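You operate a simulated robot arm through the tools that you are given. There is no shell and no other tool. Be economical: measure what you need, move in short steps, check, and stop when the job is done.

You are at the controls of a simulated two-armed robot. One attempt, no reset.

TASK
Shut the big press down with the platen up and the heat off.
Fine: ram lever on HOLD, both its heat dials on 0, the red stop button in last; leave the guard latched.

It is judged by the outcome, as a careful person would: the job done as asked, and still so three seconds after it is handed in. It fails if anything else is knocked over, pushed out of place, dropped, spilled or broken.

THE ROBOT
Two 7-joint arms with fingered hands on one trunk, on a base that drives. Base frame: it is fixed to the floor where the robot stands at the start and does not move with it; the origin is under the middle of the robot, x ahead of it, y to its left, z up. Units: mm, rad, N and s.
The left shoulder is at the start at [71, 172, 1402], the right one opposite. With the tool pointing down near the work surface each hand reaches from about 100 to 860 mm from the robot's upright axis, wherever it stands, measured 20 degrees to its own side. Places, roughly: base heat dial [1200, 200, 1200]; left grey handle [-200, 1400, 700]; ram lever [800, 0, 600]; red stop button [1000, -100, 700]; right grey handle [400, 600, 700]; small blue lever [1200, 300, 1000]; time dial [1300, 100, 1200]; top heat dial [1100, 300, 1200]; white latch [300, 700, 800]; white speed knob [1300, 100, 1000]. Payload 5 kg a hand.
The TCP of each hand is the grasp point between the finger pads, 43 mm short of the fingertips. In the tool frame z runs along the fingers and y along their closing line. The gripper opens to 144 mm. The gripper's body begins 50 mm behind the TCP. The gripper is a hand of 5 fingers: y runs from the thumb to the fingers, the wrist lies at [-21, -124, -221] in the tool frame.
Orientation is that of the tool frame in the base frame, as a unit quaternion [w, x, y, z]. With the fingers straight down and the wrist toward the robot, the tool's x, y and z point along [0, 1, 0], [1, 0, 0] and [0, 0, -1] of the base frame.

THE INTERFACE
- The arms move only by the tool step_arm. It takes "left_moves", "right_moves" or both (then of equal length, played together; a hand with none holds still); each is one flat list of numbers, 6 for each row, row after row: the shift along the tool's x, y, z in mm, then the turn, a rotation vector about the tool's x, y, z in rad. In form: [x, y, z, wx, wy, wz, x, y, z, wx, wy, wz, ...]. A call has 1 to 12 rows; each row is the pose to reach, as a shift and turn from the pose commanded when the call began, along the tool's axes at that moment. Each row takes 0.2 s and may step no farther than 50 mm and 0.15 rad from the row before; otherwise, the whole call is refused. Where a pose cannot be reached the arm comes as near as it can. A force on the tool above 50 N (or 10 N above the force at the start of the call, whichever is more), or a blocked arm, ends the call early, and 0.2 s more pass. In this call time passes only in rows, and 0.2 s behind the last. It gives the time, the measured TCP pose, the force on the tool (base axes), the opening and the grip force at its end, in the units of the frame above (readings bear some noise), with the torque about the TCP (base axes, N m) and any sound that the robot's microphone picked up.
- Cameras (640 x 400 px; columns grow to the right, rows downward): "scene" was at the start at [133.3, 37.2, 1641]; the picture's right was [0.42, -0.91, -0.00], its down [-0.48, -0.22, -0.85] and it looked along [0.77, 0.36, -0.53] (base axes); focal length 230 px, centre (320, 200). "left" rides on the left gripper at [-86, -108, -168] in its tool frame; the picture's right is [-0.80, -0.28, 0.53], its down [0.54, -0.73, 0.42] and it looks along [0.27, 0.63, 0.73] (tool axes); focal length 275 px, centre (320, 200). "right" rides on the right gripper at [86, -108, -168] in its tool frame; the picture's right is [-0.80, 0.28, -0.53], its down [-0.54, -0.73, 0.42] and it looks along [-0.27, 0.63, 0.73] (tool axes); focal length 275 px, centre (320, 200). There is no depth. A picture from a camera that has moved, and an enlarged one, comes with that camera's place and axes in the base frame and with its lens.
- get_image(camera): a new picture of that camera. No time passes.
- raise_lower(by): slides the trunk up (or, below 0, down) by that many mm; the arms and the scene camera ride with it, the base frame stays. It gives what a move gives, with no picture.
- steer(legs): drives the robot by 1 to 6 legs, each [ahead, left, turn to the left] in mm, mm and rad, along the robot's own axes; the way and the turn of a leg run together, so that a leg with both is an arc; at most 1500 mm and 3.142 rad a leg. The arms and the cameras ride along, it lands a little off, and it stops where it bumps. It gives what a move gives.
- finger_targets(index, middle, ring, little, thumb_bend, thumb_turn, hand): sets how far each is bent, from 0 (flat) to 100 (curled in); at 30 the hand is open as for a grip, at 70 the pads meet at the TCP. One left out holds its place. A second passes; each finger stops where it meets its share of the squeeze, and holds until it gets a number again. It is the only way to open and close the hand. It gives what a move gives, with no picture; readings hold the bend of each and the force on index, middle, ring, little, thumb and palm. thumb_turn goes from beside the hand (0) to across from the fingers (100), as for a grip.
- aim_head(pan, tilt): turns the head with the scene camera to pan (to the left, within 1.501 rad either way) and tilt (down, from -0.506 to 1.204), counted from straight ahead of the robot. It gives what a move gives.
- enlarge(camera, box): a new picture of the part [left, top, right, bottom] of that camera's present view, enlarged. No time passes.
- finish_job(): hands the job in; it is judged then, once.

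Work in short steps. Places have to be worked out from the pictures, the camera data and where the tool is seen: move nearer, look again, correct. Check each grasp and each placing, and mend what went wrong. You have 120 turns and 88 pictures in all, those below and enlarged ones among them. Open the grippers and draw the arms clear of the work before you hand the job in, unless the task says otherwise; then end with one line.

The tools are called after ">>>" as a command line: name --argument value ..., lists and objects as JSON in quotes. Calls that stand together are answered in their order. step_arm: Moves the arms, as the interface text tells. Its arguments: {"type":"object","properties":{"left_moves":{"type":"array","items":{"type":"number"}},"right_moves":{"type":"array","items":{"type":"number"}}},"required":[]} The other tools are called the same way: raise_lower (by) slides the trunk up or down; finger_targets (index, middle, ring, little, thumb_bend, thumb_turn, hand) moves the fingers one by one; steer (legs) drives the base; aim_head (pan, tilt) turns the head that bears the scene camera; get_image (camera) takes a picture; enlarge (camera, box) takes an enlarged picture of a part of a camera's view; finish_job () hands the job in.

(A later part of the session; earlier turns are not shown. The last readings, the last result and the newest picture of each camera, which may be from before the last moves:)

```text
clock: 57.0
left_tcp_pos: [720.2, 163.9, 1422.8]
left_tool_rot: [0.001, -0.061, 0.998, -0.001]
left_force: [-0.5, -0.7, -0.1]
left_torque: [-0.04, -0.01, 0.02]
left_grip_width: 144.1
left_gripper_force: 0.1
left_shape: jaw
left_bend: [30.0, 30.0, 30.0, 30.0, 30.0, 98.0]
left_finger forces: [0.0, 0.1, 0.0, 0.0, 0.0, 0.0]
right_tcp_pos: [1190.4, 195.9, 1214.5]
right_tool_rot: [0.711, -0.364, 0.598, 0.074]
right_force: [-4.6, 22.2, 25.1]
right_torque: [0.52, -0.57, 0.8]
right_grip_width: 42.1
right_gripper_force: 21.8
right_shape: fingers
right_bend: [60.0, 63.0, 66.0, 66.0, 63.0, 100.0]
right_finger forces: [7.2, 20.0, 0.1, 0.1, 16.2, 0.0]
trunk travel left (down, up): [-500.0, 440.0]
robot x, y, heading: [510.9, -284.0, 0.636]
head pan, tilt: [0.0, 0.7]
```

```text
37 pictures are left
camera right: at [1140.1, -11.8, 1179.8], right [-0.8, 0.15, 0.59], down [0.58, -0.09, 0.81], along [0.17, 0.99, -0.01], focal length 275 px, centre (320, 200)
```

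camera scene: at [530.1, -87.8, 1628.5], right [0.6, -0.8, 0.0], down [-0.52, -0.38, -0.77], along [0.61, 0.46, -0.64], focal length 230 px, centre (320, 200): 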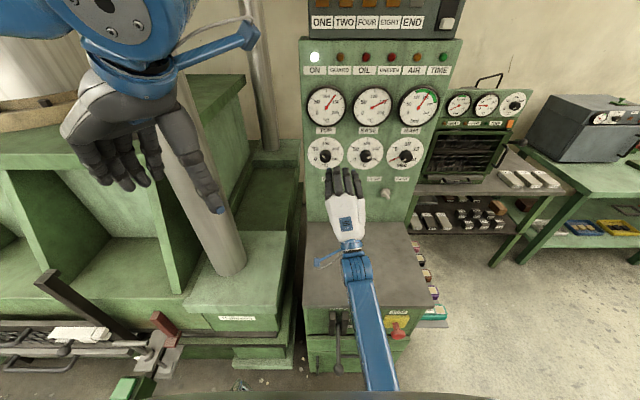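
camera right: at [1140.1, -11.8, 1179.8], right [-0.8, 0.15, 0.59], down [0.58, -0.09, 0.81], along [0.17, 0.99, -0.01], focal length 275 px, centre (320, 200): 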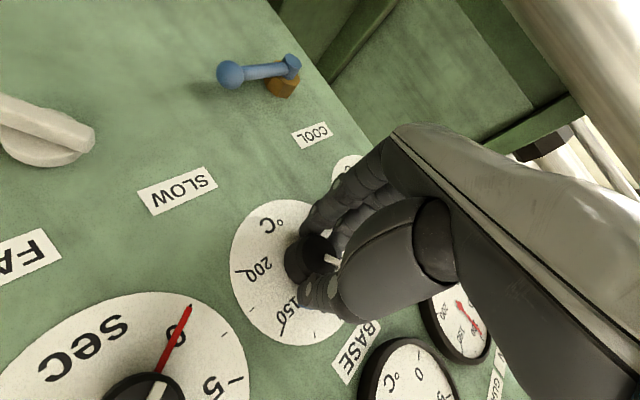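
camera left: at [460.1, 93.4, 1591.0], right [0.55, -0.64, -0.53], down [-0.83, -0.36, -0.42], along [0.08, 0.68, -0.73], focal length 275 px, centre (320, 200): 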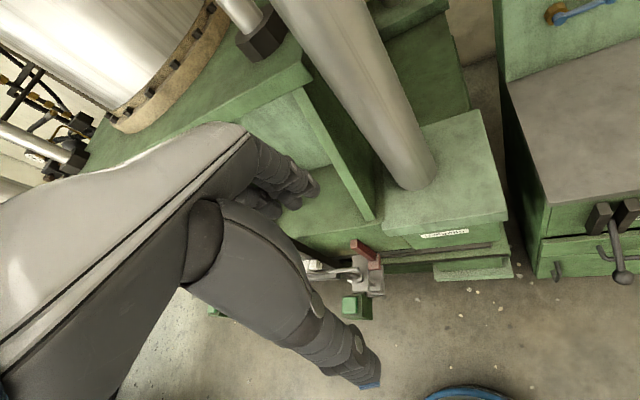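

Mark turned ~80°. Release, back off, roll back 1.4 rad.

>>> finger_targets --hand "right" --index 48 --middle 48 --ring 50 --little 50 --thumb_bend 44

>>> step_arm --right_moves '[0, 0, -35, 0, 0, 0, 0, 0, -72, 0, 0, 0, 0, 0, -72, 0, 0, 0.14, 0, 0, -72, 0, 0, 0.28, 0, 0, -72, 0, 0, 0.42, 0, 0, -72, 0, 0, 0.56, 0, 0, -72, 0, 0, 0.7, 0, 0, -72, 0, 0, 0.84, 0, 0, -72, 0, 0, 0.98, 0, 0, -72, 0, 0, 1.12, 0, 0, -72, 0, 0, 1.26, 0, 0, -72, 0, 0, 1.38]'

>>> get_image --camera "right"

```text
clock: 58.0
left_tcp_pos: [725.4, 161.1, 1423.5]
left_tool_rot: [-0.001, -0.062, 0.998, 0.001]
left_force: [0.2, -0.1, -0.7]
left_torque: [0.02, 0.01, 0.03]
left_grip_width: 143.9
left_gripper_force: 0.1
left_shape: jaw
left_bend: [30.0, 30.0, 30.0, 30.0, 30.0, 98.0]
left_finger forces: [0.0, 0.0, 0.1, 0.1, 0.0, 0.1]
right_tcp_pos: [1195.1, 191.8, 1211.9]
right_tool_rot: [0.709, -0.362, 0.601, 0.074]
right_force: [0.3, -0.7, 0.9]
right_torque: [0.04, 0.0, 0.01]
right_grip_width: 92.3
right_gripper_force: 0.1
right_shape: fingers
right_bend: [48.0, 48.0, 50.0, 50.0, 44.0, 99.0]
right_finger forces: [0.0, 0.1, 0.0, 0.0, 0.0, 0.0]
trunk travel left (down, up): [-500.0, 440.0]
robot x, y, heading: [506.1, -287.9, 0.64]
head pan, tilt: [0.0, 0.7]
```

```text
clock: 60.5
left_tcp_pos: [723.4, 163.6, 1422.2]
left_tool_rot: [0.001, -0.061, 0.998, -0.001]
left_force: [-0.4, 1.0, -0.1]
left_torque: [-0.05, -0.02, 0.02]
left_grip_width: 144.1
left_gripper_force: 0.0
left_shape: jaw
left_bend: [30.0, 30.0, 30.0, 30.0, 30.0, 98.0]
left_finger forces: [0.0, 0.0, 0.0, 0.1, 0.1, 0.0]
right_tcp_pos: [1136.3, 150.2, 1211.6]
right_tool_rot: [0.5, 0.103, 0.693, 0.509]
right_force: [-0.5, 0.7, 0.9]
right_torque: [-0.01, 0.0, 0.0]
right_grip_width: 92.6
right_gripper_force: 0.0
right_shape: fingers
right_bend: [48.0, 48.0, 50.0, 50.0, 44.0, 99.0]
right_finger forces: [0.1, 0.1, 0.1, 0.1, 0.0, 0.1]
trunk travel left (down, up): [-500.0, 440.0]
robot x, y, heading: [507.8, -282.8, 0.642]
head pan, tilt: [0.0, 0.7]
```

```text
36 pictures are left
camera right: at [1001.7, 55.8, 1070.7], right [-0.15, -0.71, 0.69], down [0.86, -0.43, -0.26], along [0.48, 0.56, 0.68], focal length 275 px, centre (320, 200)
```

right: 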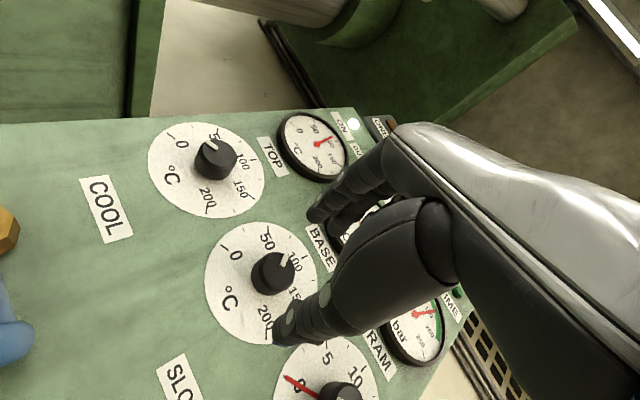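

BASE mark is at ≈75 now. Advance, grip and turn again by 1.2 rad.

>>> step_arm --right_moves '[0, 0, 20, 0, 0, 0, 0, 0, 40, 0, 0, 0, 0, 0, 57, 0, 0, 0, 0, 0, 72, 0, 0, 0]'

>>> finger_targets --hand "right" --index 72 --middle 72 --ring 66 --little 66 --thumb_bend 72

>>> step_arm --right_moves '[0, 0, 0, 0, 0, -0.12, 0, 0, 0, 0, 0, -0.24, 0, 0, 0, 0, 0, -0.36, 0, 0, 0, 0, 0, -0.48, 0, 0, 0, 0, 0, -0.6, 0, 0, 0, 0, 0, -0.72, 0, 0, 0, 0, 0, -0.84, 0, 0, 0, 0, 0, -0.96, 0, 0, 0, 0, 0, -1.08, 0, 0, 0, 0, 0, -1.2]'

>>> enlarge --camera "right" --box '[220, 190, 380, 350]'

```text
clock: 61.5
left_tcp_pos: [724.7, 162.4, 1422.5]
left_tool_rot: [-0.001, -0.061, 0.998, 0.0]
left_force: [0.3, 0.1, 0.1]
left_torque: [0.0, 0.0, 0.0]
left_grip_width: 144.1
left_gripper_force: 0.0
left_shape: jaw
left_bend: [30.0, 30.0, 30.0, 30.0, 30.0, 98.0]
left_finger forces: [0.0, 0.0, 0.0, 0.0, 0.0, 0.0]
right_tcp_pos: [1194.2, 193.3, 1211.5]
right_tool_rot: [0.5, 0.102, 0.694, 0.508]
right_force: [-0.4, 0.5, -0.1]
right_torque: [0.02, -0.04, 0.02]
right_grip_width: 92.3
right_gripper_force: 0.1
right_shape: fingers
right_bend: [48.0, 48.0, 50.0, 50.0, 44.0, 99.0]
right_finger forces: [0.1, 0.0, 0.1, 0.0, 0.0, 0.0]
trunk travel left (down, up): [-500.0, 440.0]
robot x, y, heading: [510.1, -286.5, 0.643]
head pan, tilt: [0.0, 0.7]
```

```text
clock: 62.5
left_tcp_pos: [723.1, 161.7, 1423.3]
left_tool_rot: [0.0, -0.06, 0.998, -0.001]
left_force: [0.8, -0.3, 0.2]
left_torque: [0.02, -0.01, 0.04]
left_grip_width: 144.0
left_gripper_force: 0.0
left_shape: jaw
left_bend: [30.0, 30.0, 30.0, 30.0, 30.0, 98.0]
left_finger forces: [0.1, 0.0, 0.0, 0.0, 0.0, 0.0]
right_tcp_pos: [1192.5, 193.7, 1212.3]
right_tool_rot: [0.5, 0.102, 0.693, 0.509]
right_force: [4.1, 8.3, 13.0]
right_torque: [0.33, -0.35, 0.14]
right_grip_width: 42.2
right_gripper_force: 17.7
right_shape: fingers
right_bend: [58.0, 64.0, 66.0, 66.0, 64.0, 100.0]
right_finger forces: [11.7, 11.5, 0.0, 0.0, 11.4, 0.0]
trunk travel left (down, up): [-500.0, 440.0]
robot x, y, heading: [508.5, -287.7, 0.642]
head pan, tilt: [0.0, 0.7]
```

```text
clock: 64.8
left_tcp_pos: [721.5, 163.3, 1422.7]
left_tool_rot: [0.0, -0.062, 0.998, -0.002]
left_force: [-0.2, -0.2, -0.8]
left_torque: [0.01, -0.01, 0.0]
left_grip_width: 143.7
left_gripper_force: 0.1
left_shape: jaw
left_bend: [30.0, 30.0, 30.0, 30.0, 30.0, 98.0]
left_finger forces: [0.0, 0.0, 0.1, 0.1, 0.0, 0.0]
right_tcp_pos: [1191.2, 194.3, 1214.1]
right_tool_rot: [0.701, -0.309, 0.628, 0.137]
right_force: [-1.3, 18.9, 20.7]
right_torque: [0.53, -0.48, 0.7]
right_grip_width: 42.1
right_gripper_force: 20.7
right_shape: fingers
right_bend: [59.0, 62.0, 66.0, 66.0, 64.0, 100.0]
right_finger forces: [8.4, 19.0, 0.1, 0.1, 13.6, 0.0]
trunk travel left (down, up): [-500.0, 440.0]
robot x, y, heading: [513.3, -286.6, 0.64]
head pan, tilt: [0.0, 0.7]
```

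```text
2.50 times, centred on (300, 270) of right
camera zoom: at [1136.7, -6.6, 1155.9], right [-0.73, 0.05, 0.68], down [0.66, -0.2, 0.72], along [0.17, 0.98, 0.11], focal length 688 px, centre (370, 25)
```

zoom: 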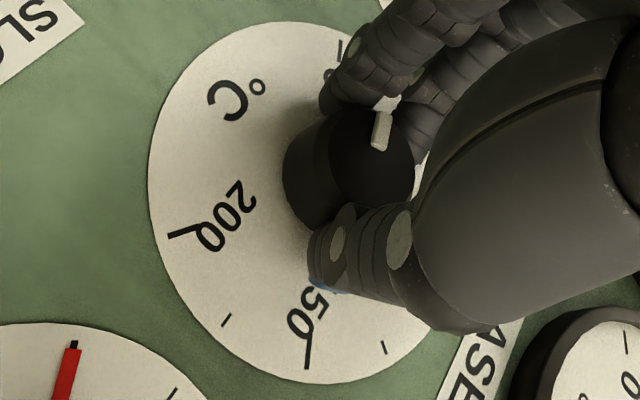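

Mark is ≈6° short of 0. Turn −0.12 more and recheck.

>>> step_arm --right_moves '[0, 0, 0, 0, 0, -0.06, 0, 0, 0, 0, 0, -0.12]'

>>> finger_targets --hand "right" --index 48 --middle 48 --ring 50 --little 50 --thumb_bend 44

>>> enlarge --camera "right" --box '[220, 190, 380, 350]'

```text
clock: 65.3
left_tcp_pos: [720.8, 164.1, 1421.9]
left_tool_rot: [0.0, -0.061, 0.998, -0.001]
left_force: [0.0, 0.0, 0.6]
left_torque: [0.0, -0.02, 0.01]
left_grip_width: 144.1
left_gripper_force: 0.1
left_shape: jaw
left_bend: [30.0, 30.0, 30.0, 30.0, 30.0, 98.0]
left_finger forces: [0.0, 0.0, 0.1, 0.1, 0.0, 0.0]
right_tcp_pos: [1191.8, 194.3, 1213.4]
right_tool_rot: [0.708, -0.345, 0.609, 0.095]
right_force: [-2.6, 20.4, 21.9]
right_torque: [0.59, -0.45, 0.62]
right_grip_width: 41.7
right_gripper_force: 20.9
right_shape: fingers
right_bend: [59.0, 62.0, 66.0, 66.0, 64.0, 100.0]
right_finger forces: [8.0, 19.0, 0.1, 0.0, 13.6, 0.0]
trunk travel left (down, up): [-500.0, 440.0]
robot x, y, heading: [507.3, -288.0, 0.642]
head pan, tilt: [0.0, 0.7]
```

```text
clock: 66.3
left_tcp_pos: [725.3, 162.4, 1423.6]
left_tool_rot: [-0.001, -0.061, 0.998, 0.0]
left_force: [-0.6, -0.6, -0.1]
left_torque: [0.01, 0.01, 0.01]
left_grip_width: 143.8
left_gripper_force: 0.1
left_shape: jaw
left_bend: [30.0, 30.0, 30.0, 30.0, 30.0, 98.0]
left_finger forces: [0.0, 0.0, 0.0, 0.0, 0.1, 0.1]
right_tcp_pos: [1195.1, 191.6, 1211.9]
right_tool_rot: [0.706, -0.345, 0.611, 0.094]
right_force: [0.2, -0.4, 0.7]
right_torque: [0.02, -0.02, 0.04]
right_grip_width: 92.0
right_gripper_force: 0.0
right_shape: fingers
right_bend: [48.0, 48.0, 50.0, 50.0, 44.0, 99.0]
right_finger forces: [0.0, 0.0, 0.0, 0.1, 0.0, 0.0]
trunk travel left (down, up): [-500.0, 440.0]
robot x, y, heading: [508.9, -283.8, 0.641]
head pan, tilt: [0.0, 0.7]
```

```text
2.50 times, centred on (300, 270) of right
camera zoom: at [1142.1, -14.1, 1169.0], right [-0.77, 0.12, 0.63], down [0.61, -0.13, 0.78], along [0.17, 0.98, 0.03], focal length 688 px, centre (370, 25)
```

zoom: 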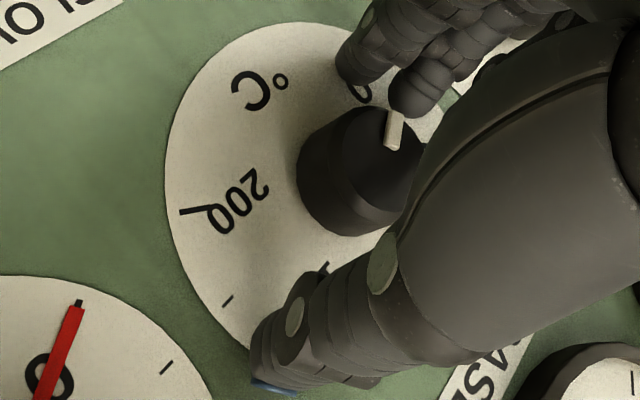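

Released. Back off 100 mm, roll back to natural, and check both dials.

>>> step_arm --right_moves '[0, 0, -35, 0, 0, 0, 0, 0, -75, 0, 0, 0, 0, 0, -115, 0, 0, 0, 0, 0, -150, 0, 0, 0.14, 0, 0, -150, 0, 0, 0.28, 0, 0, -150, 0, 0, 0.42, 0, 0, -150, 0, 0, 0.56, 0, 0, -150, 0, 0, 0.7, 0, 0, -150, 0, 0, 0.84]'

>>> enlarge --camera "right" --box '[80, 150, 340, 400]'

>>> get_image --camera "scene"

```text
clock: 68.3
left_tcp_pos: [722.8, 163.0, 1422.2]
left_tool_rot: [0.0, -0.061, 0.998, -0.001]
left_force: [-0.9, 0.1, 0.2]
left_torque: [0.0, -0.02, 0.02]
left_grip_width: 143.7
left_gripper_force: 0.0
left_shape: jaw
left_bend: [30.0, 30.0, 30.0, 30.0, 30.0, 98.0]
left_finger forces: [0.0, 0.1, 0.0, 0.1, 0.0, 0.0]
right_tcp_pos: [1073.4, 104.7, 1210.7]
right_tool_rot: [0.607, -0.065, 0.698, 0.375]
right_force: [0.8, -0.4, 0.1]
right_torque: [-0.01, 0.01, -0.03]
right_grip_width: 92.2
right_gripper_force: 0.0
right_shape: fingers
right_bend: [48.0, 48.0, 50.0, 50.0, 44.0, 99.0]
right_finger forces: [0.1, 0.0, 0.0, 0.0, 0.0, 0.0]
trunk travel left (down, up): [-500.0, 440.0]
robot x, y, heading: [509.7, -285.4, 0.637]
head pan, tilt: [0.0, 0.7]
```

```text
1.60 times, centred on (210, 275) of right
camera zoom: at [977.7, -42.2, 1082.0], right [-0.38, -0.41, 0.83], down [0.87, -0.46, 0.17], along [0.31, 0.79, 0.53], focal length 440 px, centre (496, 80)
```

zoom: 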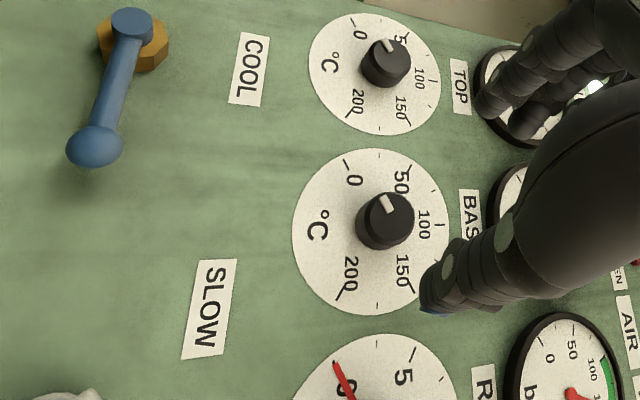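

```text
32 pictures are left
camera scene: at [618.5, -205.1, 1628.5], right [0.6, -0.8, 0.0], down [-0.52, -0.39, -0.77], along [0.61, 0.46, -0.64], focal length 230 px, centre (320, 200)
```

scene: 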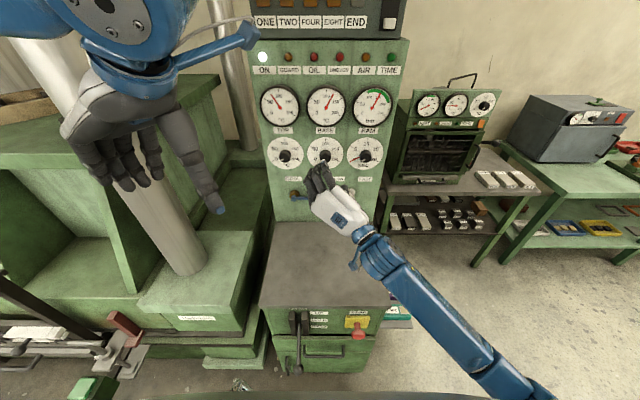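

Both heat dials now read 0 (marks parallel to the 0 ticks). Next the lever: I back away 200 mm and look for the bench behind me before going further.

>>> steer --legs '[[-200, 0, 0]]'

>>> aim_head --pan -1.5 --tilt 0.8

>>> get_image --camera "scene"

```text
clock: 69.9
left_tcp_pos: [569.9, 46.6, 1422.1]
left_tool_rot: [-0.002, -0.06, 0.998, -0.002]
left_force: [0.8, 0.4, 0.2]
left_torque: [-0.01, 0.04, 0.04]
left_grip_width: 143.9
left_gripper_force: 0.0
left_shape: jaw
left_bend: [30.0, 30.0, 30.0, 30.0, 30.0, 98.0]
left_finger forces: [0.0, 0.0, 0.1, 0.0, 0.0, 0.0]
right_tcp_pos: [919.0, -15.2, 1208.6]
right_tool_rot: [0.607, -0.064, 0.698, 0.373]
right_force: [0.7, 0.4, -1.2]
right_torque: [0.01, 0.0, 0.04]
right_grip_width: 92.1
right_gripper_force: 0.0
right_shape: fingers
right_bend: [48.0, 48.0, 50.0, 50.0, 44.0, 99.0]
right_finger forces: [0.0, 0.0, 0.1, 0.1, 0.0, 0.1]
trunk travel left (down, up): [-500.0, 440.0]
robot x, y, heading: [352.7, -403.8, 0.64]
head pan, tilt: [0.0, 0.7]
```

```text
clock: 71.5
left_tcp_pos: [566.6, 45.1, 1422.9]
left_tool_rot: [-0.001, -0.06, 0.998, -0.002]
left_force: [-0.3, 0.1, -0.3]
left_torque: [-0.05, 0.01, -0.01]
left_grip_width: 144.2
left_gripper_force: 0.1
left_shape: jaw
left_bend: [30.0, 30.0, 30.0, 30.0, 30.0, 98.0]
left_finger forces: [0.0, 0.0, 0.1, 0.0, 0.0, 0.0]
right_tcp_pos: [918.7, -14.8, 1210.6]
right_tool_rot: [0.607, -0.065, 0.698, 0.374]
right_force: [-0.6, -0.5, -0.4]
right_torque: [-0.02, 0.0, 0.0]
right_grip_width: 92.3
right_gripper_force: 0.1
right_shape: fingers
right_bend: [48.0, 48.0, 50.0, 50.0, 44.0, 99.0]
right_finger forces: [0.1, 0.1, 0.0, 0.0, 0.0, 0.1]
trunk travel left (down, up): [-500.0, 440.0]
robot x, y, heading: [350.6, -403.1, 0.636]
head pan, tilt: [-1.499, 0.799]
```

```text
31 pictures are left
camera scene: at [446.5, -434.8, 1620.1], right [-0.76, -0.65, 0.0], down [-0.47, 0.54, -0.7], along [0.45, -0.53, -0.72], focal length 230 px, centre (320, 200)
```

scene: 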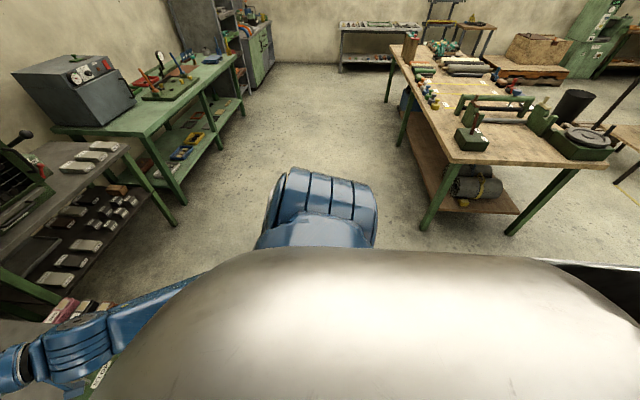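

Floor directly behind isn't clearly visible, so I retract the arm instead of backing further.

>>> step_arm --right_moves '[0, 0, -40, 0, 0, 0, 0, 0, -80, 0, 0, 0, 0, 0, -120, 0, 0, 0, 0, 0, -160, 0, 0, 0, 0, 0, -190, 0, 0, 0]'

>>> aim_head --pan 0.0 --tilt 0.8

>>> get_image --camera "scene"

```text
clock: 72.7
left_tcp_pos: [566.7, 43.7, 1423.3]
left_tool_rot: [0.0, -0.06, 0.998, -0.001]
left_force: [0.2, -0.4, -0.2]
left_torque: [0.0, -0.03, 0.01]
left_grip_width: 143.7
left_gripper_force: 0.1
left_shape: jaw
left_bend: [30.0, 30.0, 30.0, 30.0, 30.0, 98.0]
left_finger forces: [0.1, 0.1, 0.0, 0.1, 0.0, 0.0]
right_tcp_pos: [769.8, -119.1, 1192.6]
right_tool_rot: [0.609, -0.064, 0.696, 0.375]
right_force: [0.1, 0.2, -0.4]
right_torque: [0.0, 0.02, -0.01]
right_grip_width: 92.5
right_gripper_force: 0.0
right_shape: fingers
right_bend: [48.0, 48.0, 50.0, 50.0, 44.0, 99.0]
right_finger forces: [0.0, 0.0, 0.0, 0.0, 0.0, 0.0]
right hand out of reach, approached as far as the arm can: row 5
trunk travel left (down, up): [-500.0, 440.0]
robot x, y, heading: [353.0, -401.9, 0.635]
head pan, tilt: [-1.499, 0.799]
```

```text
clock: 74.3
left_tcp_pos: [567.4, 44.0, 1423.6]
left_tool_rot: [-0.002, -0.059, 0.998, -0.001]
left_force: [-0.4, 1.0, 0.5]
left_torque: [-0.01, 0.0, 0.0]
left_grip_width: 144.2
left_gripper_force: 0.0
left_shape: jaw
left_bend: [30.0, 30.0, 30.0, 30.0, 30.0, 98.0]
left_finger forces: [0.0, 0.0, 0.0, 0.0, 0.0, 0.1]
right_tcp_pos: [770.6, -119.8, 1193.3]
right_tool_rot: [0.609, -0.064, 0.696, 0.374]
right_force: [-0.3, -0.7, -0.3]
right_torque: [-0.01, 0.0, -0.04]
right_grip_width: 92.3
right_gripper_force: 0.1
right_shape: fingers
right_bend: [48.0, 48.0, 50.0, 50.0, 44.0, 99.0]
right_finger forces: [0.0, 0.0, 0.1, 0.0, 0.0, 0.1]
trunk travel left (down, up): [-500.0, 440.0]
robot x, y, heading: [349.2, -407.2, 0.637]
head pan, tilt: [0.0, 0.799]
```

```text
30 pictures are left
camera scene: at [458.3, -326.0, 1620.1], right [0.59, -0.8, 0.0], down [-0.58, -0.43, -0.7], along [0.56, 0.41, -0.72], focal length 230 px, centre (320, 200)
```

scene: 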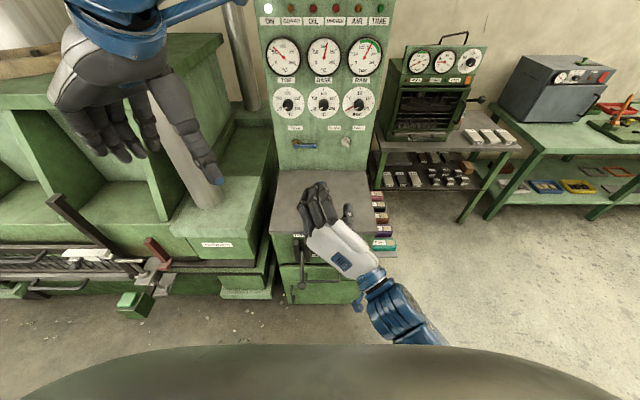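

Hand is in front of the cabinet (f≈545, r≈558), clear of lever and button. Lower the trunk 430 mm.

>>> raise_lower --by -430

>>> get_image --camera "right"

>>> get_image --camera "scene"

```text
refused: -430 is not a number from -400 to 400
```

```text
29 pictures are left
camera right: at [675.3, -264.0, 1064.8], right [-0.38, -0.41, 0.83], down [0.87, -0.46, 0.17], along [0.31, 0.79, 0.53], focal length 275 px, centre (320, 200)
```

right: 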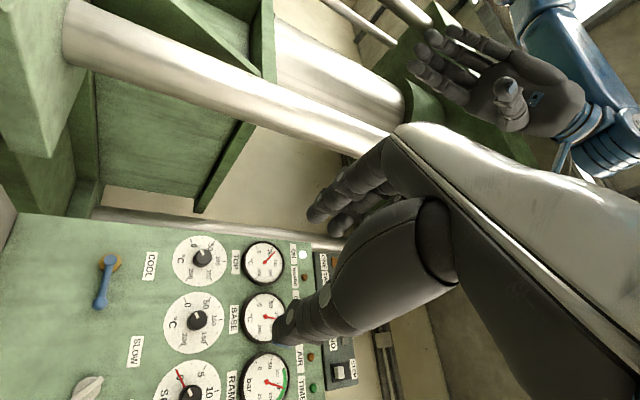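

```text
28 pictures are left
camera scene: at [458.3, -326.0, 1620.1], right [0.59, -0.8, 0.0], down [-0.58, -0.43, -0.7], along [0.56, 0.41, -0.72], focal length 230 px, centre (320, 200)
```

scene: 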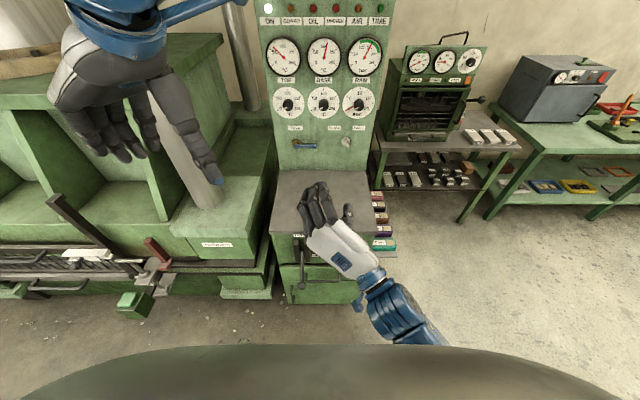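

Limited to 400 a call; lower by 400.

>>> raise_lower --by -400

>>> get_image --camera "right"

>>> aim_head --pan 0.0 --tilt 0.6

>>> get_image --camera "scene"

```text
clock: 78.2
left_tcp_pos: [566.7, 43.4, 1023.5]
left_tool_rot: [0.0, -0.06, 0.998, -0.002]
left_force: [0.9, 0.2, 0.3]
left_torque: [0.01, 0.01, 0.03]
left_grip_width: 143.8
left_gripper_force: 0.0
left_shape: jaw
left_bend: [30.0, 30.0, 30.0, 30.0, 30.0, 98.0]
left_finger forces: [0.0, 0.0, 0.0, 0.0, 0.1, 0.1]
right_tcp_pos: [770.8, -119.9, 793.8]
right_tool_rot: [0.607, -0.064, 0.697, 0.375]
right_force: [0.1, 0.5, 0.6]
right_torque: [-0.03, -0.01, -0.02]
right_grip_width: 92.6
right_gripper_force: 0.0
right_shape: fingers
right_bend: [48.0, 48.0, 50.0, 50.0, 44.0, 99.0]
right_finger forces: [0.0, 0.0, 0.0, 0.0, 0.0, 0.0]
trunk travel left (down, up): [-100.0, 840.0]
robot x, y, heading: [351.7, -401.8, 0.636]
head pan, tilt: [0.0, 0.799]
```

```text
27 pictures are left
camera right: at [675.1, -264.1, 664.7], right [-0.38, -0.41, 0.83], down [0.87, -0.46, 0.17], along [0.31, 0.79, 0.53], focal length 275 px, centre (320, 200)
```

right: 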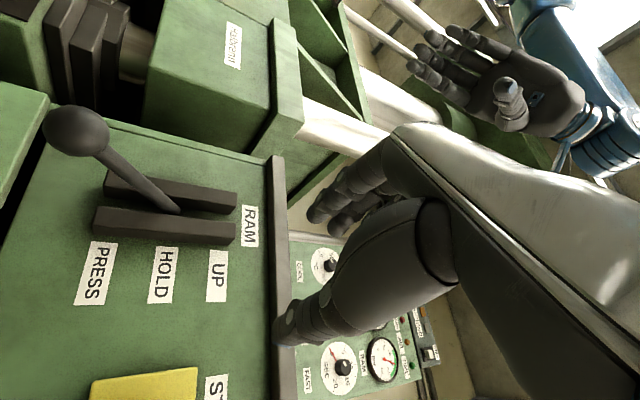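

```text
clock: 78.9
left_tcp_pos: [566.9, 43.6, 1024.1]
left_tool_rot: [0.0, -0.059, 0.998, -0.001]
left_force: [0.0, 0.7, 0.1]
left_torque: [0.0, -0.01, 0.01]
left_grip_width: 143.9
left_gripper_force: 0.1
left_shape: jaw
left_bend: [30.0, 30.0, 30.0, 30.0, 30.0, 98.0]
left_finger forces: [0.0, 0.0, 0.1, 0.1, 0.0, 0.0]
right_tcp_pos: [770.9, -118.9, 793.2]
right_tool_rot: [0.608, -0.064, 0.697, 0.375]
right_force: [0.1, 0.0, -0.1]
right_torque: [0.0, 0.02, -0.01]
right_grip_width: 92.3
right_gripper_force: 0.1
right_shape: fingers
right_bend: [48.0, 48.0, 50.0, 50.0, 44.0, 99.0]
right_finger forces: [0.0, 0.0, 0.1, 0.0, 0.1, 0.0]
trunk travel left (down, up): [-100.0, 840.0]
robot x, y, heading: [352.0, -400.7, 0.639]
head pan, tilt: [0.0, 0.6]
```

```text
26 pictures are left
camera scene: at [464.5, -321.3, 1236.9], right [0.59, -0.8, 0.0], down [-0.45, -0.34, -0.82], along [0.66, 0.49, -0.57], focal length 230 px, centre (320, 200)
```

scene: 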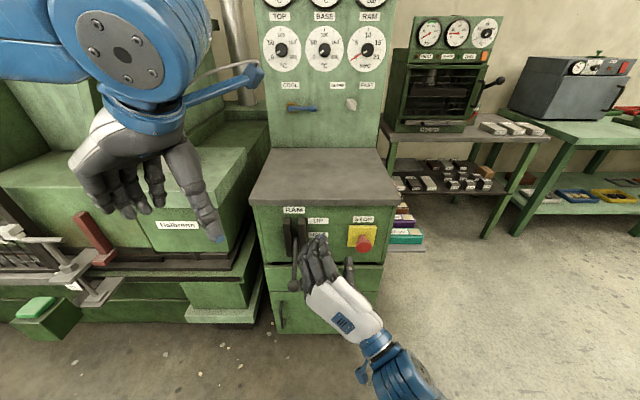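

Great view: ball ≈[766,5,614] (f=616, r=456), currently at PRESS; labels PRESS/HOLD/UP are 55 mm apart in height. First back and down with the hand, right of the lever.

>>> step_arm --right_moves '[0, 0, -45, 0, 0, 0, 40, -20, -69, 0, 0, 0, 80, -40, -69, 0, 0, 0, 120, -60, -69, 0, 0, 0, 159, -79, -69, 0, 0, 0]'

```text
refused: row 2 steps farther than a row can; nothing moved
```

Row 2 was just too long; split finer.

>>> step_arm --right_moves '[0, 0, -45, 0, 0, 0, 35, -15, -69, 0, 0, 0, 70, -35, -69, 0, 0, 0, 110, -55, -69, 0, 0, 0, 145, -72, -69, 0, 0, 0, 159, -79, -69, 0, 0, 0]'

```text
clock: 80.3
left_tcp_pos: [566.8, 43.2, 1023.3]
left_tool_rot: [-0.001, -0.059, 0.998, -0.001]
left_force: [-1.2, 0.6, 1.1]
left_torque: [-0.02, -0.04, 0.01]
left_grip_width: 143.8
left_gripper_force: 0.1
left_shape: jaw
left_bend: [30.0, 30.0, 30.0, 30.0, 30.0, 98.0]
left_finger forces: [0.0, 0.0, 0.1, 0.1, 0.1, 0.1]
right_tcp_pos: [718.0, -158.1, 617.1]
right_tool_rot: [0.608, -0.064, 0.697, 0.374]
right_force: [-1.0, 0.1, 0.2]
right_torque: [0.0, -0.01, -0.02]
right_grip_width: 92.3
right_gripper_force: 0.1
right_shape: fingers
right_bend: [48.0, 48.0, 50.0, 50.0, 44.0, 99.0]
right_finger forces: [0.1, 0.0, 0.1, 0.1, 0.0, 0.0]
right hand out of reach, approached as far as the arm can: row 1, 2
trunk travel left (down, up): [-100.0, 840.0]
robot x, y, heading: [355.5, -404.4, 0.639]
head pan, tilt: [0.0, 0.6]
```

Reached. Roll +0.5 so the thumb goes more below the ball, in free space.

>>> step_arm --right_moves '[0, 0, 0, 0, 0, 0.13, 0, 0, 0, 0, 0, 0.26, 0, 0, 0, 0, 0, 0.39, 0, 0, 0, 0, 0, 0.52]'

```text
clock: 81.3
left_tcp_pos: [567.9, 43.9, 1023.5]
left_tool_rot: [0.0, -0.06, 0.998, -0.001]
left_force: [0.6, -0.4, 0.2]
left_torque: [-0.03, 0.03, 0.01]
left_grip_width: 143.9
left_gripper_force: 0.2
left_shape: jaw
left_bend: [30.0, 30.0, 30.0, 30.0, 30.0, 98.0]
left_finger forces: [0.0, 0.0, 0.1, 0.0, 0.0, 0.0]
right_tcp_pos: [719.1, -157.7, 615.9]
right_tool_rot: [0.491, 0.118, 0.69, 0.519]
right_force: [0.1, 0.5, 0.1]
right_torque: [0.01, 0.01, -0.01]
right_grip_width: 91.9
right_gripper_force: 0.0
right_shape: fingers
right_bend: [48.0, 48.0, 50.0, 50.0, 44.0, 99.0]
right_finger forces: [0.0, 0.0, 0.0, 0.0, 0.1, 0.0]
trunk travel left (down, up): [-100.0, 840.0]
robot x, y, heading: [353.8, -399.8, 0.64]
head pan, tilt: [0.0, 0.6]
```

Now slide left 102 mm in front of the ball and look.

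>>> step_arm --right_moves '[28, 19, 0, 0, 0, 0, 56, 38, 0, 0, 0, 0, 85, 57, 0, 0, 0, 0]'

>>> get_image --camera "right"

```text
clock: 82.3
left_tcp_pos: [565.9, 44.3, 1022.3]
left_tool_rot: [0.0, -0.061, 0.998, -0.001]
left_force: [-2.9, 2.1, -0.8]
left_torque: [-0.24, -0.21, -0.07]
left_grip_width: 144.0
left_gripper_force: 0.1
left_shape: jaw
left_bend: [30.0, 30.0, 30.0, 30.0, 30.0, 97.0]
left_finger forces: [0.0, 0.1, 0.0, 0.0, 0.1, 0.0]
right_tcp_pos: [664.2, -107.7, 591.9]
right_tool_rot: [0.513, 0.053, 0.689, 0.509]
right_force: [-0.5, 0.6, 0.2]
right_torque: [0.01, -0.07, -0.11]
right_grip_width: 92.3
right_gripper_force: 0.1
right_shape: fingers
right_bend: [48.0, 48.0, 50.0, 50.0, 44.0, 99.0]
right_finger forces: [0.0, 0.1, 0.0, 0.0, 0.1, 0.1]
trunk travel left (down, up): [-100.0, 840.0]
robot x, y, heading: [355.6, -406.3, 0.644]
head pan, tilt: [0.0, 0.6]
stopped in row 3 (right hand): the arm was blocked; the commanded pose is now the measured one
```

```text
25 pictures are left
camera right: at [546.0, -216.8, 444.4], right [-0.16, -0.69, 0.71], down [0.9, -0.39, -0.17], along [0.4, 0.61, 0.68], focal length 275 px, centre (320, 200)
```

right: 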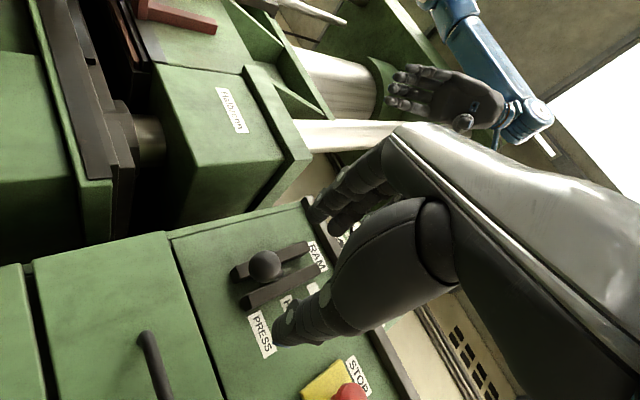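

The arm hit a limit, but base and trunk can do the fine positioning. Shift base left 29 mm and raise trunk 22 mm, then look.

>>> steer --legs '[[0, 29, 0]]'

>>> raise_lower --by 22

>>> get_image --camera "right"

```text
clock: 83.1
left_tcp_pos: [553.5, 62.1, 1023.0]
left_tool_rot: [-0.003, -0.061, 0.998, 0.002]
left_force: [-0.6, 0.6, 0.7]
left_torque: [-0.01, -0.03, 0.03]
left_grip_width: 144.2
left_gripper_force: 0.1
left_shape: jaw
left_bend: [30.0, 30.0, 30.0, 30.0, 30.0, 97.0]
left_finger forces: [0.0, 0.0, 0.0, 0.0, 0.1, 0.0]
right_tcp_pos: [649.4, -86.7, 589.8]
right_tool_rot: [0.511, 0.057, 0.689, 0.511]
right_force: [-0.2, -0.1, 0.2]
right_torque: [0.0, 0.05, -0.03]
right_grip_width: 92.4
right_gripper_force: 0.1
right_shape: fingers
right_bend: [48.0, 48.0, 50.0, 50.0, 44.0, 99.0]
right_finger forces: [0.1, 0.1, 0.0, 0.0, 0.1, 0.0]
trunk travel left (down, up): [-100.0, 840.0]
robot x, y, heading: [333.1, -380.8, 0.642]
head pan, tilt: [0.0, 0.6]
```

```text
clock: 83.8
left_tcp_pos: [551.0, 66.7, 1044.4]
left_tool_rot: [-0.001, -0.06, 0.998, 0.0]
left_force: [-0.7, -0.3, -0.2]
left_torque: [-0.03, 0.0, 0.02]
left_grip_width: 143.9
left_gripper_force: 0.0
left_shape: jaw
left_bend: [30.0, 30.0, 30.0, 30.0, 30.0, 97.0]
left_finger forces: [0.0, 0.0, 0.0, 0.1, 0.1, 0.0]
right_tcp_pos: [648.9, -86.6, 612.8]
right_tool_rot: [0.513, 0.056, 0.689, 0.509]
right_force: [0.2, -0.3, 0.7]
right_torque: [0.01, 0.02, -0.01]
right_grip_width: 92.6
right_gripper_force: 0.1
right_shape: fingers
right_bend: [48.0, 48.0, 50.0, 50.0, 44.0, 99.0]
right_finger forces: [0.0, 0.0, 0.0, 0.1, 0.1, 0.0]
trunk travel left (down, up): [-122.0, 818.0]
robot x, y, heading: [332.7, -377.0, 0.641]
head pan, tilt: [0.0, 0.6]
```

```text
24 pictures are left
camera right: at [530.4, -193.9, 466.4], right [-0.16, -0.69, 0.71], down [0.9, -0.4, -0.18], along [0.4, 0.61, 0.68], focal length 275 px, centre (320, 200)
```

right: 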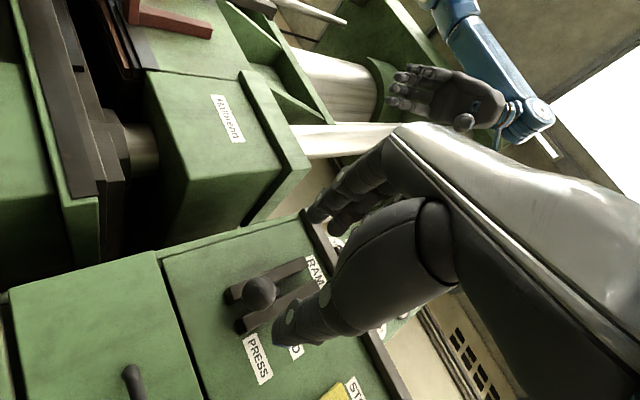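

Ball is 149 mm straight ahead of the TCP along the tool axis. Drive 133 mm forward to enclose it.

>>> steer --legs '[[133, 0, 0]]'

>>> get_image --camera "right"

```text
clock: 85.1
left_tcp_pos: [663.9, 145.7, 1045.9]
left_tool_rot: [-0.002, -0.059, 0.998, 0.0]
left_force: [0.6, 0.5, -0.5]
left_torque: [-0.04, 0.05, 0.01]
left_grip_width: 143.7
left_gripper_force: 0.0
left_shape: jaw
left_bend: [30.0, 30.0, 30.0, 30.0, 30.0, 97.0]
left_finger forces: [0.0, 0.0, 0.0, 0.0, 0.0, 0.0]
right_tcp_pos: [758.9, -7.1, 611.9]
right_tool_rot: [0.513, 0.056, 0.69, 0.508]
right_force: [0.5, 0.0, -0.1]
right_torque: [0.03, -0.01, 0.06]
right_grip_width: 92.5
right_gripper_force: 0.1
right_shape: fingers
right_bend: [48.0, 48.0, 50.0, 50.0, 44.0, 99.0]
right_finger forces: [0.0, 0.0, 0.1, 0.0, 0.2, 0.0]
trunk travel left (down, up): [-122.0, 818.0]
robot x, y, heading: [444.9, -298.8, 0.636]
head pan, tilt: [0.0, 0.6]
```

```text
23 pictures are left
camera right: at [639.6, -113.5, 466.3], right [-0.16, -0.69, 0.71], down [0.9, -0.4, -0.18], along [0.41, 0.61, 0.68], focal length 275 px, centre (320, 200)
```

right: 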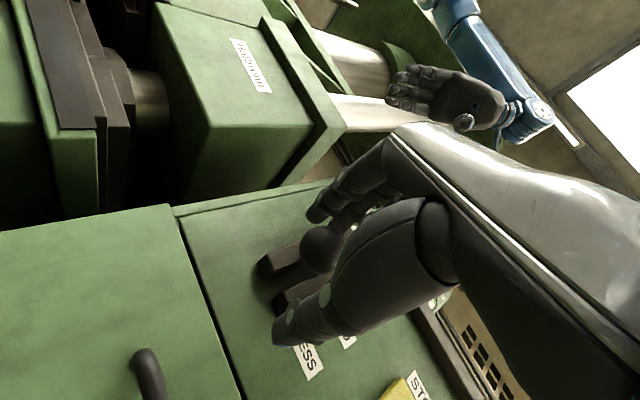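

Ball sits right between thumb and fingers. Close the grip.

>>> finger_targets --hand "right" --index 72 --middle 72 --ring 66 --little 66 --thumb_bend 72

```text
clock: 86.1
left_tcp_pos: [662.3, 146.8, 1044.8]
left_tool_rot: [-0.001, -0.058, 0.998, 0.0]
left_force: [-0.5, -0.3, 0.1]
left_torque: [0.04, -0.02, 0.0]
left_grip_width: 143.9
left_gripper_force: 0.0
left_shape: jaw
left_bend: [30.0, 30.0, 30.0, 30.0, 30.0, 97.0]
left_finger forces: [0.0, 0.1, 0.1, 0.0, 0.1, 0.0]
right_tcp_pos: [758.4, -6.6, 612.8]
right_tool_rot: [0.513, 0.054, 0.689, 0.509]
right_force: [0.5, 12.1, 13.0]
right_torque: [0.29, -0.53, 0.32]
right_grip_width: 27.5
right_gripper_force: 18.7
right_shape: fingers
right_bend: [62.0, 60.0, 66.0, 66.0, 66.0, 100.0]
right_finger forces: [13.1, 12.6, 0.1, 0.0, 11.6, 0.0]
trunk travel left (down, up): [-122.0, 818.0]
robot x, y, heading: [442.6, -297.8, 0.636]
head pan, tilt: [0.0, 0.6]
```

Gripped. Lift the lever along its arc (pivot ≈ f 731, z 711): first ~20°.

>>> step_arm --right_moves '[-7, 9, -8, 0, 0, 0, -14, 18, -14, 0, 0, 0, -22, 27, -19, 0, 0, 0, -30, 37, -24, 0, 0, 0]'

>>> get_image --camera "scene"

```text
clock: 87.1
left_tcp_pos: [664.4, 146.8, 1044.4]
left_tool_rot: [-0.003, -0.059, 0.998, -0.001]
left_force: [0.8, -0.2, -0.4]
left_torque: [-0.01, 0.02, 0.0]
left_grip_width: 144.1
left_gripper_force: 0.1
left_shape: jaw
left_bend: [30.0, 30.0, 30.0, 30.0, 30.0, 97.0]
left_finger forces: [0.0, 0.0, 0.1, 0.0, 0.0, 0.1]
right_tcp_pos: [739.7, -20.3, 657.3]
right_tool_rot: [0.514, 0.055, 0.69, 0.507]
right_force: [11.9, 11.9, 0.4]
right_torque: [-0.14, 0.18, -0.27]
right_grip_width: 28.4
right_gripper_force: 16.1
right_shape: fingers
right_bend: [61.0, 65.0, 66.0, 66.0, 67.0, 100.0]
right_finger forces: [17.6, 3.0, 0.0, 0.0, 11.0, 0.0]
trunk travel left (down, up): [-122.0, 818.0]
robot x, y, heading: [445.9, -303.6, 0.636]
head pan, tilt: [0.0, 0.6]
```

```text
22 pictures are left
camera scene: at [562.0, -218.3, 1258.2], right [0.59, -0.8, 0.0], down [-0.46, -0.33, -0.82], along [0.66, 0.49, -0.57], focal length 230 px, centre (320, 200)
```

scene: 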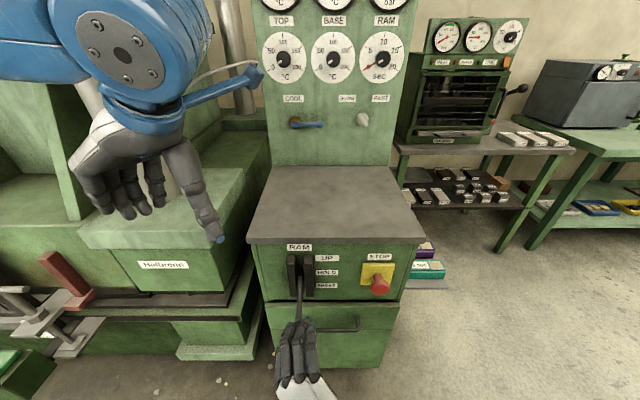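

Following well; slight over‑pull. Continue straight up 50 mm (towards HOLD level).

>>> step_arm --right_moves '[-8, 9, 0, 0, 0, 0, -16, 19, 1, 0, 0, 0, -24, 28, 1, 0, 0, 0, -32, 38, 2, 0, 0, 0]'

>>> get_image --camera "right"

```text
clock: 88.1
left_tcp_pos: [662.7, 148.2, 1044.1]
left_tool_rot: [-0.001, -0.059, 0.998, 0.0]
left_force: [-0.1, -0.9, -0.5]
left_torque: [0.02, 0.01, -0.02]
left_grip_width: 144.1
left_gripper_force: 0.0
left_shape: jaw
left_bend: [30.0, 30.0, 30.0, 30.0, 30.0, 97.0]
left_finger forces: [0.0, 0.0, 0.1, 0.0, 0.1, 0.0]
right_tcp_pos: [736.1, -21.1, 708.8]
right_tool_rot: [0.512, 0.055, 0.691, 0.508]
right_force: [12.5, 8.8, -6.1]
right_torque: [-0.28, 0.39, -0.3]
right_grip_width: 26.0
right_gripper_force: 15.7
right_shape: fingers
right_bend: [62.0, 67.0, 66.0, 66.0, 67.0, 100.0]
right_finger forces: [15.0, 3.9, 0.0, 0.0, 12.0, 0.1]
trunk travel left (down, up): [-122.0, 818.0]
robot x, y, heading: [446.0, -298.1, 0.638]
head pan, tilt: [0.0, 0.6]
```

```text
21 pictures are left
camera right: at [617.2, -128.4, 563.0], right [-0.16, -0.68, 0.71], down [0.9, -0.4, -0.18], along [0.41, 0.61, 0.68], focal length 275 px, centre (320, 200)
```

right: 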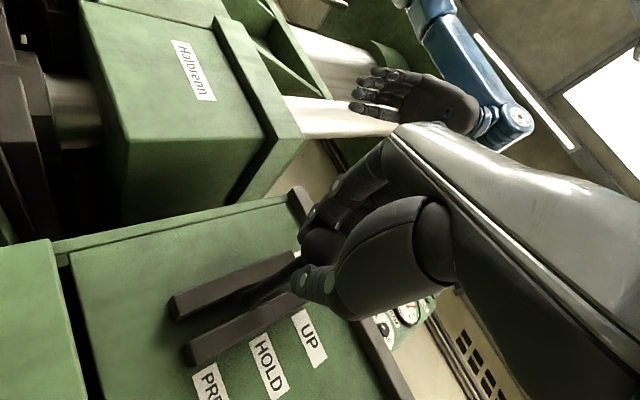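

Lever is near level (HOLD). Continue along the arc to UP.

>>> step_arm --right_moves '[-8, 9, 1, 0, 0, 0, -16, 19, 4, 0, 0, 0, -25, 28, 7, 0, 0, 0, -33, 38, 11, 0, 0, 0, -41, 46, 17, 0, 0, 0, -49, 55, 23, 0, 0, 0]'

>>> get_image --camera "scene"

```text
clock: 89.5
left_tcp_pos: [661.3, 148.9, 1044.9]
left_tool_rot: [-0.001, -0.058, 0.998, -0.001]
left_force: [-0.2, -0.1, 0.3]
left_torque: [-0.02, -0.03, -0.02]
left_grip_width: 143.6
left_gripper_force: 0.1
left_shape: jaw
left_bend: [30.0, 30.0, 30.0, 30.0, 30.0, 97.0]
left_finger forces: [0.0, 0.1, 0.1, 0.1, 0.0, 0.1]
right_tcp_pos: [752.9, -6.4, 782.0]
right_tool_rot: [0.513, 0.054, 0.69, 0.507]
right_force: [4.8, 9.8, -16.0]
right_torque: [-0.8, 0.65, -0.38]
right_grip_width: 30.4
right_gripper_force: 19.0
right_shape: fingers
right_bend: [63.0, 66.0, 66.0, 66.0, 65.0, 100.0]
right_finger forces: [17.1, 4.0, 0.0, 0.0, 17.4, 0.0]
trunk travel left (down, up): [-122.0, 818.0]
robot x, y, heading: [443.0, -299.6, 0.639]
head pan, tilt: [0.0, 0.6]
```

```text
20 pictures are left
camera scene: at [557.9, -216.1, 1258.7], right [0.59, -0.8, 0.0], down [-0.46, -0.34, -0.82], along [0.66, 0.49, -0.57], focal length 230 px, centre (320, 200)
```

scene: 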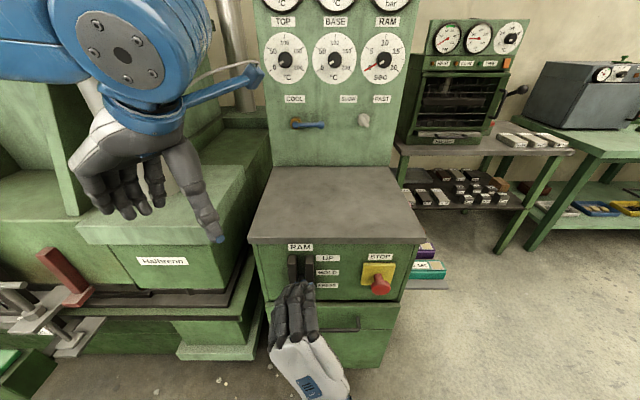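

Push a bit further toward UP until it resists.

>>> step_arm --right_moves '[-6, 7, 6, 0, 0, 0, -12, 12, 12, 0, 0, 0, -17, 17, 18, 0, 0, 0]'

>>> get_image --camera "right"

```text
clock: 90.3
left_tcp_pos: [662.0, 146.2, 1045.2]
left_tool_rot: [-0.002, -0.058, 0.998, 0.0]
left_force: [-1.1, 0.4, -0.1]
left_torque: [-0.01, 0.05, 0.01]
left_grip_width: 143.9
left_gripper_force: 0.0
left_shape: jaw
left_bend: [30.0, 30.0, 30.0, 30.0, 30.0, 97.0]
left_finger forces: [0.0, 0.0, 0.0, 0.0, 0.0, 0.0]
right_tcp_pos: [767.5, -1.2, 806.2]
right_tool_rot: [0.514, 0.055, 0.689, 0.508]
right_force: [7.7, -20.2, -20.8]
right_torque: [-0.34, 0.05, -0.16]
right_grip_width: 21.1
right_gripper_force: 11.9
right_shape: fingers
right_bend: [71.0, 67.0, 66.0, 66.0, 64.0, 100.0]
right_finger forces: [0.1, 0.1, 0.0, 0.0, 24.4, 0.0]
trunk travel left (down, up): [-122.0, 818.0]
robot x, y, heading: [444.4, -297.9, 0.639]
head pan, tilt: [0.0, 0.6]
```

```text
19 pictures are left
camera right: at [647.9, -107.5, 661.0], right [-0.16, -0.68, 0.71], down [0.9, -0.4, -0.18], along [0.4, 0.61, 0.68], focal length 275 px, centre (320, 200)
```

right: 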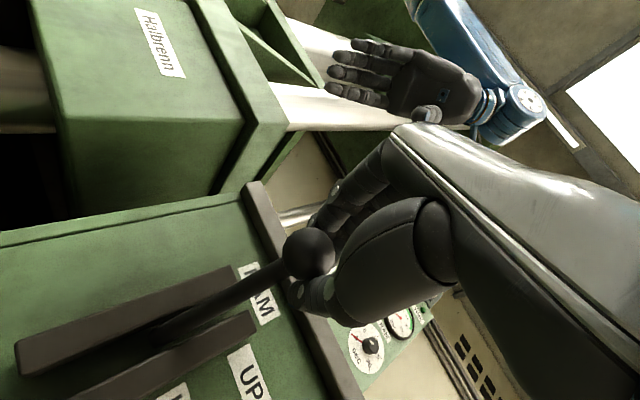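

Lever is at its upper end; the fingers slipped slightly but the thumb holds it up. I check the ram gauge and press.

>>> aim_head --pan 0.25 --tilt 0.35

>>> get_image --camera "scene"

```text
clock: 91.1
left_tcp_pos: [661.6, 147.2, 1044.3]
left_tool_rot: [-0.001, -0.058, 0.998, -0.001]
left_force: [-0.2, -0.2, 0.0]
left_torque: [-0.02, 0.03, 0.06]
left_grip_width: 144.1
left_gripper_force: 0.0
left_shape: jaw
left_bend: [30.0, 30.0, 30.0, 30.0, 30.0, 97.0]
left_finger forces: [0.0, 0.0, 0.0, 0.0, 0.0, 0.1]
right_tcp_pos: [765.1, 0.2, 807.3]
right_tool_rot: [0.513, 0.054, 0.69, 0.508]
right_force: [9.8, -20.7, -20.1]
right_torque: [-0.29, 0.04, -0.18]
right_grip_width: 22.4
right_gripper_force: 12.9
right_shape: fingers
right_bend: [71.0, 67.0, 66.0, 66.0, 64.0, 100.0]
right_finger forces: [0.0, 0.1, 0.1, 0.0, 26.1, 0.1]
trunk travel left (down, up): [-122.0, 818.0]
robot x, y, heading: [443.0, -295.3, 0.632]
head pan, tilt: [0.25, 0.351]
```

```text
18 pictures are left
camera scene: at [546.5, -199.0, 1281.6], right [0.77, -0.63, 0.0], down [-0.22, -0.27, -0.94], along [0.59, 0.73, -0.34], focal length 230 px, centre (320, 200)
```

scene: 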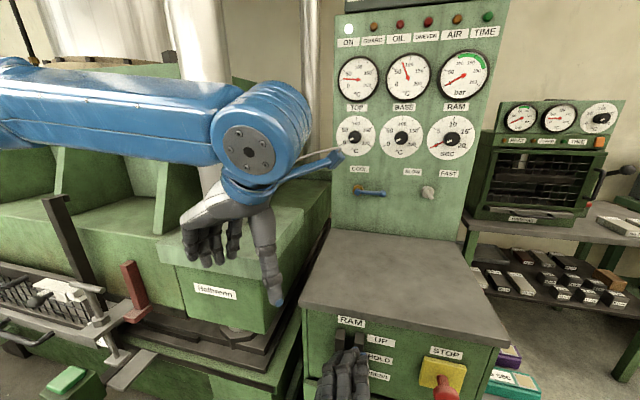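

RAM pressure has dropped and the platen is starting to lift. I wait, holding the lever at UP.

>>> step_arm --right_moves '[0, 0, 0, 0, 0, 0, 0, 0, 0, 0, 0, 0, 0, 0, 0, 0, 0, 0, 0, 0, 0, 0, 0, 0, 0, 0, 0, 0, 0, 0, 0, 0, 0, 0, 0, 0, 0, 0, 0, 0, 0, 0, 0, 0, 0, 0, 0, 0, 0, 0, 0, 0, 0, 0, 0, 0, 0, 0, 0, 0, 0, 0, 0, 0, 0, 0, 0, 0, 0, 0, 0, 0]'

>>> get_image --camera "scene"

```text
clock: 93.7
left_tcp_pos: [661.9, 146.8, 1044.4]
left_tool_rot: [-0.001, -0.058, 0.998, 0.0]
left_force: [-0.2, 0.1, 0.5]
left_torque: [-0.05, 0.02, 0.01]
left_grip_width: 143.8
left_gripper_force: 0.0
left_shape: jaw
left_bend: [30.0, 30.0, 30.0, 30.0, 30.0, 97.0]
left_finger forces: [0.0, 0.0, 0.0, 0.0, 0.0, 0.0]
right_tcp_pos: [766.1, 0.6, 806.8]
right_tool_rot: [0.513, 0.056, 0.689, 0.508]
right_force: [11.2, -20.6, -19.8]
right_torque: [-0.3, 0.04, -0.17]
right_grip_width: 22.5
right_gripper_force: 13.2
right_shape: fingers
right_bend: [71.0, 67.0, 66.0, 66.0, 64.0, 100.0]
right_finger forces: [0.0, 0.0, 0.0, 0.0, 26.0, 0.0]
trunk travel left (down, up): [-122.0, 818.0]
robot x, y, heading: [444.8, -303.4, 0.64]
head pan, tilt: [0.25, 0.351]
```

```text
17 pictures are left
camera scene: at [546.4, -199.0, 1281.7], right [0.77, -0.63, 0.0], down [-0.22, -0.27, -0.94], along [0.59, 0.73, -0.34], focal length 230 px, centre (320, 200)
```

scene: 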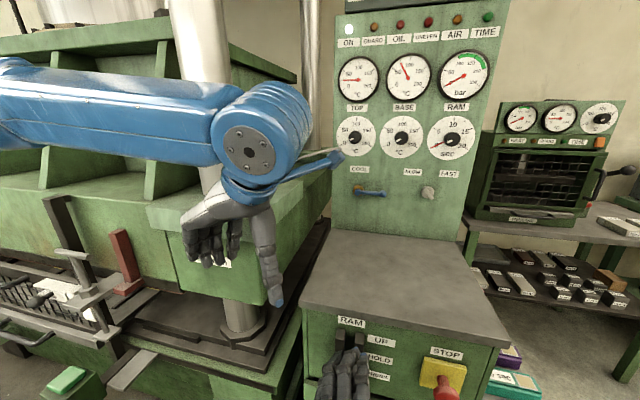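

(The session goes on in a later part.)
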